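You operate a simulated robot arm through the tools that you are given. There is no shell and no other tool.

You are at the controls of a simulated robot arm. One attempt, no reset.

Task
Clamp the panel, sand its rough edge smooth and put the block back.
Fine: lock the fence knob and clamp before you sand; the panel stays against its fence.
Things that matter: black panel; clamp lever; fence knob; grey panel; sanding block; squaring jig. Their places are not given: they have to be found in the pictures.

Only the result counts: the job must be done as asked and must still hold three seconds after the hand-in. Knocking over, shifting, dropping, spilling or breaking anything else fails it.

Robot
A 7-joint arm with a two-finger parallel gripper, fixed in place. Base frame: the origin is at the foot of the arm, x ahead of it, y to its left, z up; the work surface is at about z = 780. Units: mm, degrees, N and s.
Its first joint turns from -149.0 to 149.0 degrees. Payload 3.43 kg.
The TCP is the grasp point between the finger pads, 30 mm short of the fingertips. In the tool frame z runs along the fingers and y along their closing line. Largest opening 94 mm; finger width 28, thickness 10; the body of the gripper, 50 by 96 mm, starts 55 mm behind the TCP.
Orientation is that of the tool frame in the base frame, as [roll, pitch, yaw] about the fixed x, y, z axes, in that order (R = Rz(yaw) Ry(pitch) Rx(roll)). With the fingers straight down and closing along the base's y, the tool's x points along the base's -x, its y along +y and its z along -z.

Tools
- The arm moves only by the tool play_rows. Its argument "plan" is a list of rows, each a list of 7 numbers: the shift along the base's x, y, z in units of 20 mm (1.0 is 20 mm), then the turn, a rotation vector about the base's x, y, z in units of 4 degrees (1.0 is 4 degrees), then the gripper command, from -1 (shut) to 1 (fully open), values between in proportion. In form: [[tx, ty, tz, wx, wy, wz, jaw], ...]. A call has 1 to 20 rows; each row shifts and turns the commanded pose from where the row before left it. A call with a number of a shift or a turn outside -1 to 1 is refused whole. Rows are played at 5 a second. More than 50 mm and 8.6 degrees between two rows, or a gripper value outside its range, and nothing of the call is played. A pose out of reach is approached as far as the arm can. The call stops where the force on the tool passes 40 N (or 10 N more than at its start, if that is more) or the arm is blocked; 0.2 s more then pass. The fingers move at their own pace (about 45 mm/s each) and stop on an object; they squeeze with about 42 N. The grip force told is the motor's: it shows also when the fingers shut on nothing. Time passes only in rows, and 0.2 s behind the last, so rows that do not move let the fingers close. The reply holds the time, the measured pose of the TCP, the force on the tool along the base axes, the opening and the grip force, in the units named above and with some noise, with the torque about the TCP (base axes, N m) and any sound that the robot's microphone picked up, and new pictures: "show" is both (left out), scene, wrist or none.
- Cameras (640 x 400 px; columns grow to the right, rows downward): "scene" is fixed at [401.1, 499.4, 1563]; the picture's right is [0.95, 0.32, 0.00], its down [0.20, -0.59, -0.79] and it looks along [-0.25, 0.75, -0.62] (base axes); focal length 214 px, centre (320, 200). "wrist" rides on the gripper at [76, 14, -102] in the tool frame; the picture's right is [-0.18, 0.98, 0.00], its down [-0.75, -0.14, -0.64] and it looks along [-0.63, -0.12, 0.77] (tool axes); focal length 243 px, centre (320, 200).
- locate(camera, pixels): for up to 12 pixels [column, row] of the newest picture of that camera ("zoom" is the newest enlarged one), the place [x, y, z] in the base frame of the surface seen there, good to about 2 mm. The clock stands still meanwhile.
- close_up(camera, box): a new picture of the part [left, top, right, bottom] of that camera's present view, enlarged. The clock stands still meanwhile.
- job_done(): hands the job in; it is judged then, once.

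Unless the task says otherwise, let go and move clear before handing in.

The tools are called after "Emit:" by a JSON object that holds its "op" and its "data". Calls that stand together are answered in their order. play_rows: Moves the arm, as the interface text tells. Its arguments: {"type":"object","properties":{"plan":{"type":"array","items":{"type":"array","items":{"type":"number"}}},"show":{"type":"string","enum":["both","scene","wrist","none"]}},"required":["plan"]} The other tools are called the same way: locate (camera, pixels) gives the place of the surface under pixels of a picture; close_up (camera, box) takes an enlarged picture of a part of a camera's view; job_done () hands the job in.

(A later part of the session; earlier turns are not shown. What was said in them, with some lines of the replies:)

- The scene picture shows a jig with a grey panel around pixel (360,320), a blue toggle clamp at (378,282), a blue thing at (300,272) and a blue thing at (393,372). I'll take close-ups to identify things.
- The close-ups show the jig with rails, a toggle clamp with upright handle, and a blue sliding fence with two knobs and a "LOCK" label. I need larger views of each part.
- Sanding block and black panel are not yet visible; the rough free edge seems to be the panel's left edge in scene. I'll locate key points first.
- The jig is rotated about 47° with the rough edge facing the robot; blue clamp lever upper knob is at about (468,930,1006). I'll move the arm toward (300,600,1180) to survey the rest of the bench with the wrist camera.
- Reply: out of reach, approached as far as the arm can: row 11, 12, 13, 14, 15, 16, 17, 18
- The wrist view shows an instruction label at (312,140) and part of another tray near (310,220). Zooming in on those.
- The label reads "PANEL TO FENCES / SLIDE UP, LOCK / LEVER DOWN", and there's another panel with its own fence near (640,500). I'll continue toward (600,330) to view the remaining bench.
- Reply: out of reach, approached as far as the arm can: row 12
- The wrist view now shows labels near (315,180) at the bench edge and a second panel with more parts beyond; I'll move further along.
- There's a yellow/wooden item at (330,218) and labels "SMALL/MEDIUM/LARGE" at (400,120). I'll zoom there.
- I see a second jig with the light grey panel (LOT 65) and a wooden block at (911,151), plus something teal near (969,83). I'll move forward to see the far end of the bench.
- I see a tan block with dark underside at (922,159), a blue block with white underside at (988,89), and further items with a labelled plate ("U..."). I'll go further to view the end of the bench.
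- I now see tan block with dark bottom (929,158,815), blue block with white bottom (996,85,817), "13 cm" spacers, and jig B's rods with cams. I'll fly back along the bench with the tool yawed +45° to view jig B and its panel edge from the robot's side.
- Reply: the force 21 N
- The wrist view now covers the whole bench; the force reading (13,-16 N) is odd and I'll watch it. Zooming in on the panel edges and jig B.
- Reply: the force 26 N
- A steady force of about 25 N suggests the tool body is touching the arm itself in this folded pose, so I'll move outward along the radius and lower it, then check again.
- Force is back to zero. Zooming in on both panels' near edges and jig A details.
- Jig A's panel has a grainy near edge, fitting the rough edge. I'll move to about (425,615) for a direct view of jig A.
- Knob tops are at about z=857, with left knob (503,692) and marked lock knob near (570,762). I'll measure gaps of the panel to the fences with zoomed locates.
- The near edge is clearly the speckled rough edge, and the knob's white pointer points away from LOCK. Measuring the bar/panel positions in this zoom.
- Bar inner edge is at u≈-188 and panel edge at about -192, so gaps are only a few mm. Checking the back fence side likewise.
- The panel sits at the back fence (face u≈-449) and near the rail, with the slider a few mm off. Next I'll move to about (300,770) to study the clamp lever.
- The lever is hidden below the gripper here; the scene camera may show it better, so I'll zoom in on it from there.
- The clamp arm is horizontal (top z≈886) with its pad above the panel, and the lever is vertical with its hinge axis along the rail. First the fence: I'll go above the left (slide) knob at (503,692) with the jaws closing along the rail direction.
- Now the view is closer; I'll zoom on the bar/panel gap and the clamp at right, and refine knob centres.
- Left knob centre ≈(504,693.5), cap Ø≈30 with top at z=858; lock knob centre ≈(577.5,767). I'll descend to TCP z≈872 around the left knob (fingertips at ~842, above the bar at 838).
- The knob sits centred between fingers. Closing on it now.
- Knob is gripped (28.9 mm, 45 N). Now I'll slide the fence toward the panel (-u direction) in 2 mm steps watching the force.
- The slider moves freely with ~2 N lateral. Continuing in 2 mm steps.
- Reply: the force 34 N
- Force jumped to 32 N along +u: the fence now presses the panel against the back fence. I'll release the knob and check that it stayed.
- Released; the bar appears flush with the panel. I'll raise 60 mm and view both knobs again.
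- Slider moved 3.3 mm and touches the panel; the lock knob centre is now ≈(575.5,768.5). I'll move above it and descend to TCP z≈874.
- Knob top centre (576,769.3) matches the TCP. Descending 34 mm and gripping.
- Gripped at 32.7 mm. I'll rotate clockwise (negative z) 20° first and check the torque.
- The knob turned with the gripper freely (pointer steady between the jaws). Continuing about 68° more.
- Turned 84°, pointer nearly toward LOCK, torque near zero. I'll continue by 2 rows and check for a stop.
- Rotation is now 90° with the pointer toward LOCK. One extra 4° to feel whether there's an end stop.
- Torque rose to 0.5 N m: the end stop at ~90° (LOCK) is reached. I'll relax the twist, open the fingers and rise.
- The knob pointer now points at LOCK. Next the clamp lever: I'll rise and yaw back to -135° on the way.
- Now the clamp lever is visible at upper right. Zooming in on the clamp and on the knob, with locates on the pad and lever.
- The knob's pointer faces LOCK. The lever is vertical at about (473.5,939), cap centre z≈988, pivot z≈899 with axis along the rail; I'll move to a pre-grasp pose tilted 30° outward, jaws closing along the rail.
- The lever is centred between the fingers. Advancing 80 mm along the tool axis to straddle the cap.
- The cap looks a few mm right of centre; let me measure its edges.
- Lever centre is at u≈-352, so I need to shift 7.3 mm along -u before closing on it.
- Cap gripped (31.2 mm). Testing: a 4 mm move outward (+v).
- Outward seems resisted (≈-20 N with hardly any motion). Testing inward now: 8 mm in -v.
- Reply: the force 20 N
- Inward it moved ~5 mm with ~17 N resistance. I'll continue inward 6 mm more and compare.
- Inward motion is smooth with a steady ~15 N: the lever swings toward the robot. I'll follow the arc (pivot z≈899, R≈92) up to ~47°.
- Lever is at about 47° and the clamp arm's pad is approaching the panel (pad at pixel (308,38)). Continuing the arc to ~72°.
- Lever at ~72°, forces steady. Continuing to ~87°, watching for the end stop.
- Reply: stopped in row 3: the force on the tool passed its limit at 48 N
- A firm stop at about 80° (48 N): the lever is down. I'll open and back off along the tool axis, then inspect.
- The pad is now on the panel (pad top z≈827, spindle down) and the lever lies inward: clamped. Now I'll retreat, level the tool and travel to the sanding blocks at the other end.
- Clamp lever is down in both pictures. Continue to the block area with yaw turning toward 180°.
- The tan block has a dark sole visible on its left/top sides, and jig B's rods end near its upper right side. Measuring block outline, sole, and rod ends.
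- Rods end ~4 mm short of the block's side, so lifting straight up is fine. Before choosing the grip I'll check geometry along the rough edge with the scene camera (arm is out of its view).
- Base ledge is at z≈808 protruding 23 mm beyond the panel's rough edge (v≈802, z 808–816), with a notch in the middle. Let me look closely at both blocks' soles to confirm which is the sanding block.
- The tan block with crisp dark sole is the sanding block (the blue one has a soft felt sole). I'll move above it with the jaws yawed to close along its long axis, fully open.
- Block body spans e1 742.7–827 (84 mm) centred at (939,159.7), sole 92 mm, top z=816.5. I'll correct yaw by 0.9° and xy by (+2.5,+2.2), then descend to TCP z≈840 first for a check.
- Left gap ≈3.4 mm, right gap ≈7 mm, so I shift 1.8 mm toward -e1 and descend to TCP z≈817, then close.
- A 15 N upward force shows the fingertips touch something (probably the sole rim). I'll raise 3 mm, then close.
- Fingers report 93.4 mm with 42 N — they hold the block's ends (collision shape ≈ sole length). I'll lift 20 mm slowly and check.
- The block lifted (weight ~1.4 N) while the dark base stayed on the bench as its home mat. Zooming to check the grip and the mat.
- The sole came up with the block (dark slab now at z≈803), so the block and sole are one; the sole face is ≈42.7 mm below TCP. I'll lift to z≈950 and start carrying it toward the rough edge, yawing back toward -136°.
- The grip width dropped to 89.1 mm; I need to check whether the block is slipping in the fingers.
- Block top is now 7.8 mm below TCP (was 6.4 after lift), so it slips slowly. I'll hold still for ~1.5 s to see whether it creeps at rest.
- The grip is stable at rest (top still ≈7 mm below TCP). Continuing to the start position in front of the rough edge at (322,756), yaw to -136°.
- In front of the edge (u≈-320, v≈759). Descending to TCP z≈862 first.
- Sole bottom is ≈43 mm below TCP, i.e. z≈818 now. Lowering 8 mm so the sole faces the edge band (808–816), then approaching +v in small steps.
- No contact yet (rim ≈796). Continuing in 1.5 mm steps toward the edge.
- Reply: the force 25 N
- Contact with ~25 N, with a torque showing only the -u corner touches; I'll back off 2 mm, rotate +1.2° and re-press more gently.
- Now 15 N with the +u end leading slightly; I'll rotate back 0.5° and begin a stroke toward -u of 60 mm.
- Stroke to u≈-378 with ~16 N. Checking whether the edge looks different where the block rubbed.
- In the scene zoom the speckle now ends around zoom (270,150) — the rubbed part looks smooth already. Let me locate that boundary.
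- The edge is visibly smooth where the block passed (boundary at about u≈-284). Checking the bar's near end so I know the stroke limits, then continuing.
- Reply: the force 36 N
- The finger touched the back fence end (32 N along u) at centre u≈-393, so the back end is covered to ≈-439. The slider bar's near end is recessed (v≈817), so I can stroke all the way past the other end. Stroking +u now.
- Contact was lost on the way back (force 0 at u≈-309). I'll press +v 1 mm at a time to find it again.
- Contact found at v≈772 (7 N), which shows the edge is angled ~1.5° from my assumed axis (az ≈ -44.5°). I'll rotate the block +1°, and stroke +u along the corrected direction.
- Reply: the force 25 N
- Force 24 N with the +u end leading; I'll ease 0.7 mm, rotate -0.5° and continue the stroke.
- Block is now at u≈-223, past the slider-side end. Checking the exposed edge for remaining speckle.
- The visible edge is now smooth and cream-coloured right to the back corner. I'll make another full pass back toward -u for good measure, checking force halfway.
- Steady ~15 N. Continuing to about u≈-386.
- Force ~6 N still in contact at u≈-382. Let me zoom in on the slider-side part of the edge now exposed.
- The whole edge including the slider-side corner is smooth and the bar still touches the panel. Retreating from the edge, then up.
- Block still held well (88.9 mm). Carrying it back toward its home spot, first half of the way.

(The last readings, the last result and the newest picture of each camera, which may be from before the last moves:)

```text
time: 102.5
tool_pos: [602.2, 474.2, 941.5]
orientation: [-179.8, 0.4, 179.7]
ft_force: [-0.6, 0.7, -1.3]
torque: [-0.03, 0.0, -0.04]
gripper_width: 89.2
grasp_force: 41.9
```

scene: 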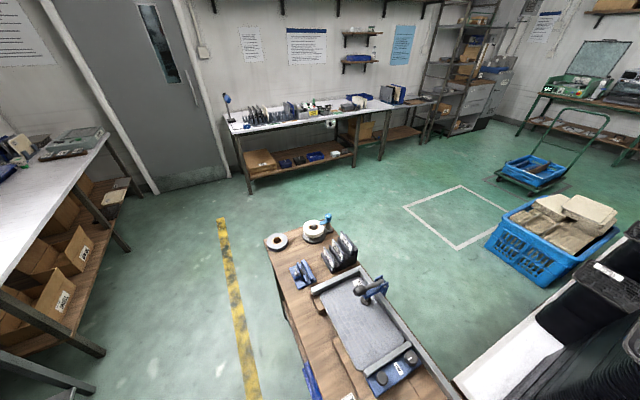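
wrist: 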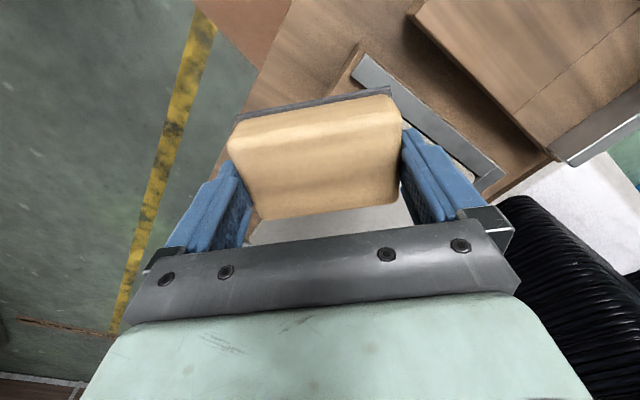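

Scene is clear of the arm here; zooming on the jig for a final look at the edge, clamp and knob, and measuring the block in the grip.

Emit:
{"op": "close_up", "data": {"camera": "scene", "box": [300, 265, 430, 395]}}

Emit:
{"op": "close_up", "data": {"camera": "scene", "box": [310, 285, 365, 375]}}

Emit:
{"op": "locate", "data": {"camera": "wrist", "pixels": [[320, 160], [330, 190], [320, 101], [350, 96], [262, 111], [385, 91], [390, 150], [260, 150], [290, 106], [300, 140], [380, 200], [280, 205]]}}

```text
3.08 times, centred on (365, 330) of scene
```

zoom: 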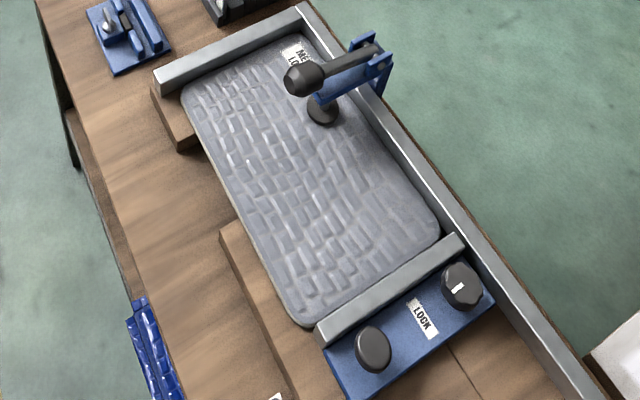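

```text
4.44 times, centred on (338, 330) of scene
```

zoom: 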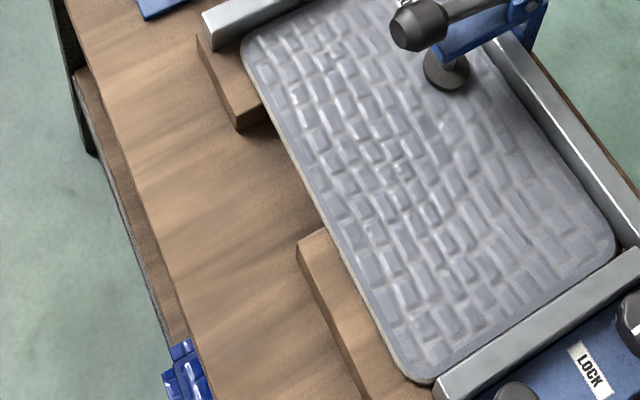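

```text
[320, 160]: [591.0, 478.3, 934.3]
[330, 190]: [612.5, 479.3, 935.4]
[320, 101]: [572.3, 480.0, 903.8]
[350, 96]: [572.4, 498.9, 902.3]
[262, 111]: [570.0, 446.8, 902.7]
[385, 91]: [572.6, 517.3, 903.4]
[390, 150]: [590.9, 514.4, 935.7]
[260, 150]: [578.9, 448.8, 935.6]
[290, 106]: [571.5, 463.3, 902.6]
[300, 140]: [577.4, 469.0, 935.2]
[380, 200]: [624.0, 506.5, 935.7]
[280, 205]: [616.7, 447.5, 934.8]
```

The edge is smooth along its whole length, with pointer at LOCK and lever down. The block sits ≈1.2 mm further back in the grip; second half of the way home, targeting (938.1,158.7).

Emit:
{"op": "play_rows", "data": {"plan": [[0.988, -0.928, 0, 0, 0, -0.668, -1], [0.988, -0.928, 0, 0, 0, -0.668, -1], [0.988, -0.928, 0, 0, 0, -0.668, -1], [0.988, -0.928, 0, 0, 0, -0.668, -1], [0.988, -0.928, 0, 0, 0, -0.668, -1], [0.988, -0.928, 0, 0, 0, -0.668, -1], [0.988, -0.928, 0, 0, 0, -0.668, -1], [0.988, -0.928, 0, 0, 0, -0.668, -1], [0.988, -0.928, 0, 0, 0, -0.668, -1], [0.988, -0.928, 0, 0, 0, -0.668, -1], [0.988, -0.928, 0, 0, 0, -0.668, -1], [0.988, -0.928, 0, 0, 0, -0.668, -1], [0.988, -0.928, 0, 0, 0, -0.668, -1], [0.988, -0.928, 0, 0, 0, -0.668, -1], [0.988, -0.928, 0, 0, 0, -0.668, -1], [0.988, -0.928, 0, 0, 0, -0.668, -1], [0.988, -0.928, 0, 0, 0, -0.668, -1], [0, 0, 0, 0, 0, 0, -1]], "show": "wrist"}}

```text
time: 106.3
tool_pos: [937.4, 159.1, 941.0]
orientation: [-179.8, 0.3, 134.2]
ft_force: [-0.6, -0.2, -1.5]
torque: [-0.03, -0.02, -0.01]
gripper_width: 89.1
grasp_force: 42.1
```

wrist: 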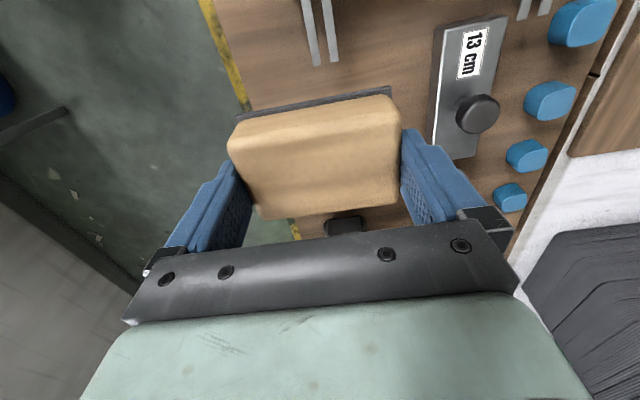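

Above home; near rim should be ~3 mm clear of the rod ends, so I add 1 mm away from them and descend to TCP z≈832.

Emit:
{"op": "play_rows", "data": {"plan": [[0.035, -0.036, -0.8, 0, 0, 0, -1], [0, 0, -1, 0, 0, 0, -1], [0, 0, -1, 0, 0, 0, -1], [0, 0, -1, 0, 0, 0, -1], [0, 0, -0.8, 0, 0, 0, -1], [0, 0, -0.5, 0, 0, 0, -1], [0, 0, 0, 0, 0, 0, -1]], "show": "wrist"}}

```text
time: 107.9
tool_pos: [938.0, 158.1, 839.3]
orientation: [-179.9, 0.3, 134.3]
ft_force: [0.1, -0.2, -1.2]
torque: [0.02, -0.01, 0.0]
gripper_width: 89.4
grasp_force: 41.8
```

wrist: 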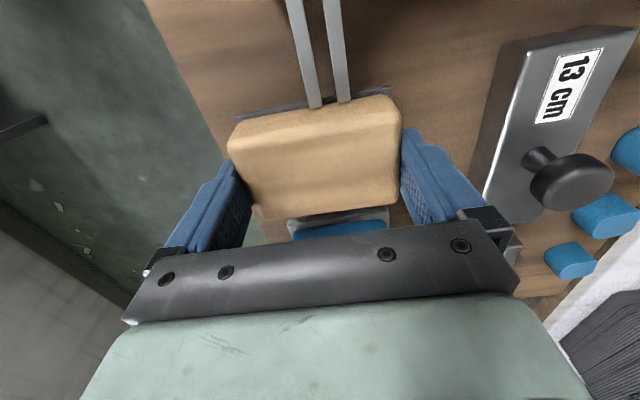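

Position matches the lift-off picture. Lowering slowly to contact.

Emit:
{"op": "play_rows", "data": {"plan": [[0, 0, -0.3, 0, 0, 0, -1], [0, 0, -0.25, 0, 0, 0, -1], [0, 0, -0.1, 0, 0, 0, -1], [0, 0, 0, 0, 0, 0, -1]], "show": "none"}}

```text
time: 108.9
tool_pos: [938.0, 159.2, 827.2]
orientation: [-179.9, 0.4, 134.3]
ft_force: [0.2, 0.9, -1.4]
torque: [-0.03, 0.01, 0.04]
gripper_width: 89.4
grasp_force: 42.0
```

Emit:
{"op": "play_rows", "data": {"plan": [[0, 0, -0.1, 0, 0, 0, -1], [0, 0, -0.1, 0, 0, 0, -1], [0, 0, 0, 0, 0, 0, -1]], "show": "none"}}

```text
time: 109.7
tool_pos: [937.7, 158.2, 823.9]
orientation: [-179.9, 0.5, 134.3]
ft_force: [0.3, 0.7, 11.1]
torque: [-0.25, -0.23, -0.03]
gripper_width: 89.0
grasp_force: 42.0
```

Contact with the bench (11 N). Opening the fingers fully.

Emit:
{"op": "play_rows", "data": {"plan": [[0, 0, 0.03, 0, 0, 0, -0.5], [0, 0, 0, 0, 0, 0, 1], [0, 0, 0, 0, 0, 0, 1], [0, 0, 0, 0, 0, 0, 1]], "show": "wrist"}}

```text
time: 110.7
tool_pos: [937.4, 159.2, 823.0]
orientation: [-179.9, 0.4, 134.3]
ft_force: [0.0, 0.3, 0.4]
torque: [-0.02, 0.0, -0.01]
gripper_width: 94.2
grasp_force: 0.0
```

wrist: 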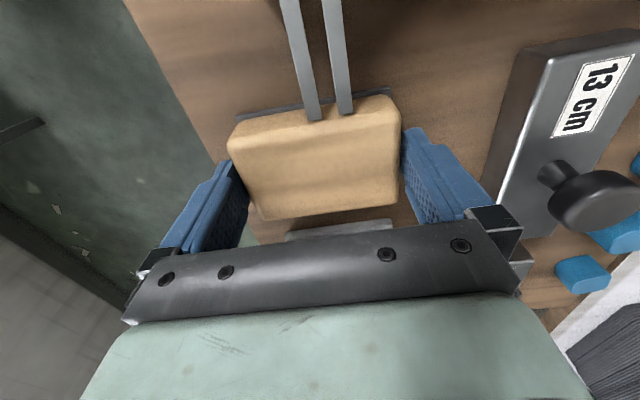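

Released, forces zero. Rising straight up slowly, then I'll compare the block's place with its original one.

Emit:
{"op": "play_rows", "data": {"plan": [[0, 0, 0.3, 0, 0, 0, 1], [0, 0, 0.5, 0, 0, 0, 1], [0, 0, 0.8, 0, 0, 0, 1], [0, 0, 1, 0, 0, 0, 1], [0, 0, 1, 0, 0, 0, 1], [0, 0, 1, 0, 0, 0, 1]], "show": "wrist"}}

```text
time: 112.1
tool_pos: [937.9, 159.0, 915.4]
orientation: [-179.9, 0.4, 134.2]
ft_force: [-0.5, 0.7, 0.1]
torque: [-0.01, 0.02, 0.0]
gripper_width: 93.9
grasp_force: 0.0
```

wrist: 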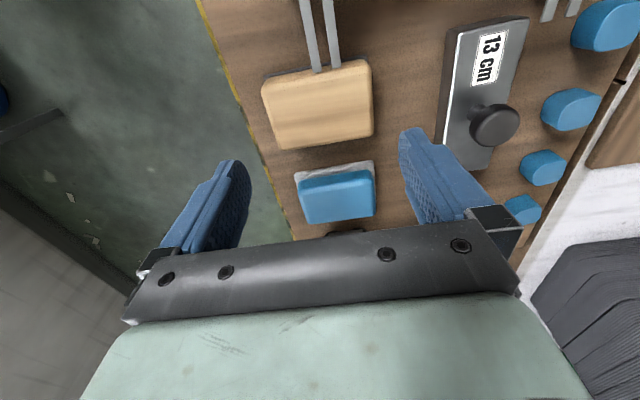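

Emit:
{"op": "close_up", "data": {"camera": "wrist", "box": [245, 40, 395, 165]}}

Emit:
{"op": "locate", "data": {"camera": "wrist", "pixels": [[266, 95], [373, 130], [282, 148], [320, 105], [318, 68], [340, 62], [262, 88], [326, 142], [370, 58], [264, 80], [300, 72], [355, 60]]}}

```text
3.20 times, centred on (320, 102) of wrist
```

zoom: 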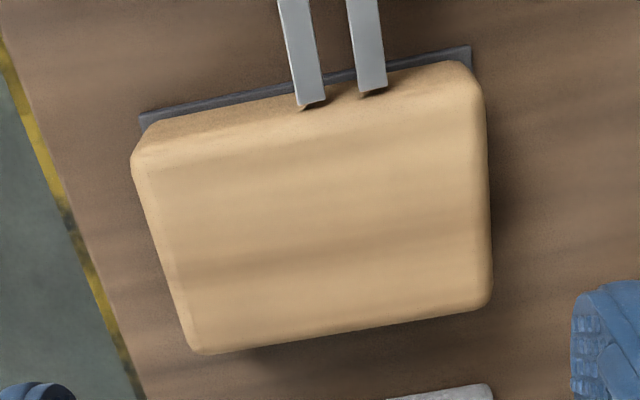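

```text
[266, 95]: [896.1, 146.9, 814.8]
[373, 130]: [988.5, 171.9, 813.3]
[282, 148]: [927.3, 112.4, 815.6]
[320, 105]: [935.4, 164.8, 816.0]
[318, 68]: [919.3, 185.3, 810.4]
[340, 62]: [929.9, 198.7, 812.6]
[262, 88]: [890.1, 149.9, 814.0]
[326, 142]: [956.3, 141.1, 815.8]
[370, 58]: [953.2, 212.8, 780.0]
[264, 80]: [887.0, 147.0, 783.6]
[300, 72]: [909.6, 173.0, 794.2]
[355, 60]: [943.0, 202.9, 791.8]
```

The block is back within about 1 mm of its original pose and flat. I'll raise clear of it, and check the panel's fit against the rail with the scene camera.

Emit:
{"op": "play_rows", "data": {"plan": [[-0.3, 0, 1, 0, 0, 0, 1], [-0.5, 0, 1, 0, 0, 0, 1], [-0.8, 0.2, 1, 0, 0, 0, 1], [-1, 0.3, 0.8, 0, 0, 0, 1], [-1, 0.3, 0.5, 0, 0, 0, 1]], "show": "both"}}

Emit:
{"op": "close_up", "data": {"camera": "scene", "box": [375, 300, 405, 330]}}

```text
time: 113.3
tool_pos: [866.0, 174.5, 1001.4]
orientation: [-179.8, 0.4, 134.2]
ft_force: [0.5, 0.4, 0.9]
torque: [-0.01, 0.01, 0.0]
gripper_width: 94.0
grasp_force: 0.0
```

scene: 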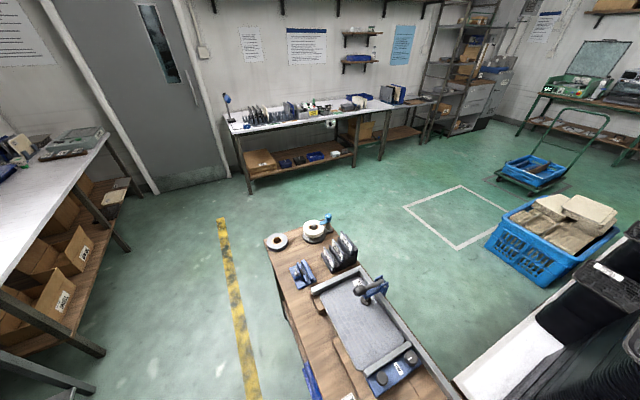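
wrist: 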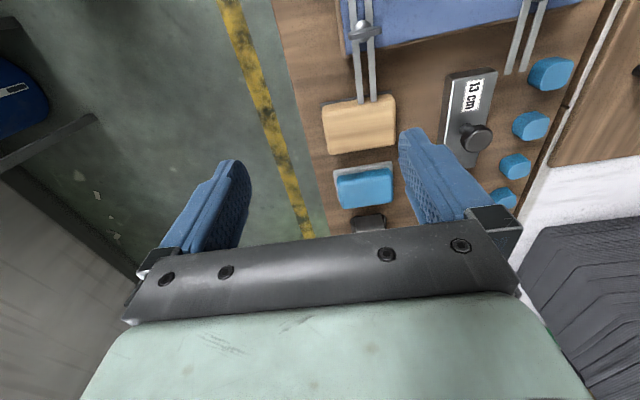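

```text
13.33 times, centred on (390, 315) of scene
```

zoom: 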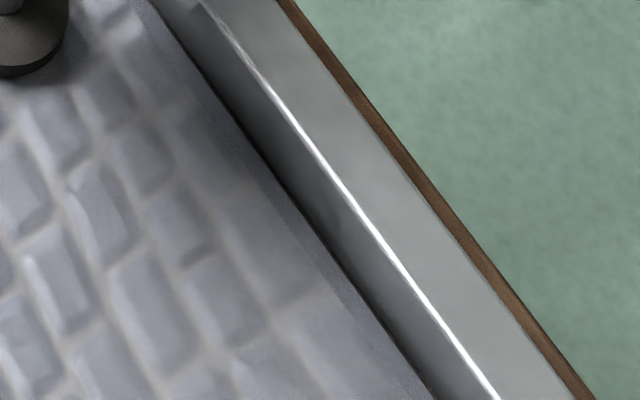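

Emit:
{"op": "locate", "data": {"camera": "zoom", "pixels": [[240, 140], [250, 143], [258, 145], [268, 148], [300, 190], [312, 192], [322, 194], [350, 262], [362, 264], [372, 266], [280, 120], [330, 170]]}}

Emit:
{"op": "close_up", "data": {"camera": "scene", "box": [395, 335, 425, 365]}}

Emit:
{"op": "close_up", "data": {"camera": "scene", "box": [355, 265, 400, 310]}}

```text
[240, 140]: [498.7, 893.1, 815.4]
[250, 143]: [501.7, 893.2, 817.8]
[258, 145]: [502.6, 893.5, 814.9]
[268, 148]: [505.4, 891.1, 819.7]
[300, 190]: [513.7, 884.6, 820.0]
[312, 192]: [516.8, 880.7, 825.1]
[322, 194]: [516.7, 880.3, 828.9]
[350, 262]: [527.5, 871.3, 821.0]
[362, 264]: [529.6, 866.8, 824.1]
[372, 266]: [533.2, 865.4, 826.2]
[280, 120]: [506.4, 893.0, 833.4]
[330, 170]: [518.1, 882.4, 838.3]
```

```text
13.33 times, centred on (410, 350) of scene
```

zoom: 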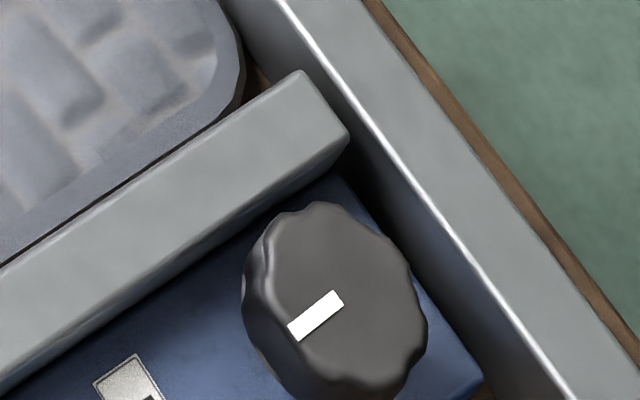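

```text
8.89 times, centred on (378, 288) of scene
```

zoom: 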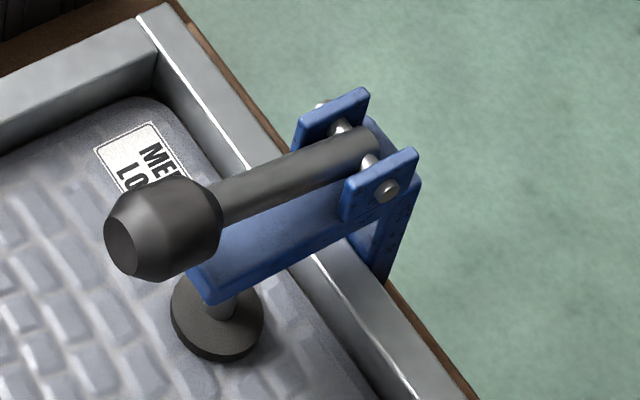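

Rail-face pixels right beside the panel read z≈815–820, so the panel is against the rail. The knob points to LOCK, the lever is down with its pad on the panel, the edge is smooth, the block is back in place and the arm is clear. Handing in.

Emit:
{"op": "job_done", "data": {}}

```text
The job is handed in.
```

I clamped the panel, sanded its rough edge smooth and put the block back. The job is handed in, but I have no verdict on it yet.

- **Fence:** I slid the fence about 3 mm until it pressed the panel against the back fence. I then turned the lock knob 90° to its stop, and the pointer now faces LOCK.
- **Clamp:** I swung the lever down until it stopped firmly, and its pad now rests on the panel. Both the fence and the clamp were locked before any sanding.
- **Sanding:** I used the tan block with the dark sole. Three passes covered the rough edge, mostly at 15–25 N. The close-ups show it smooth from corner to corner.
- **Panel:** After sanding, it still sat against the rail, the back fence and the sliding fence.
- **Block:** It is back flat on the bench, about 1–2 mm from where I picked it up. The arm is clear of everything.

I saw no sign that anything else was shifted or knocked over. The fingers did push the back fence with about 32 N at the end of one stroke. Early on, the arm also read about 25 N in open air with nothing nearby. I took that to be the arm touching itself, and it cleared when I moved away.
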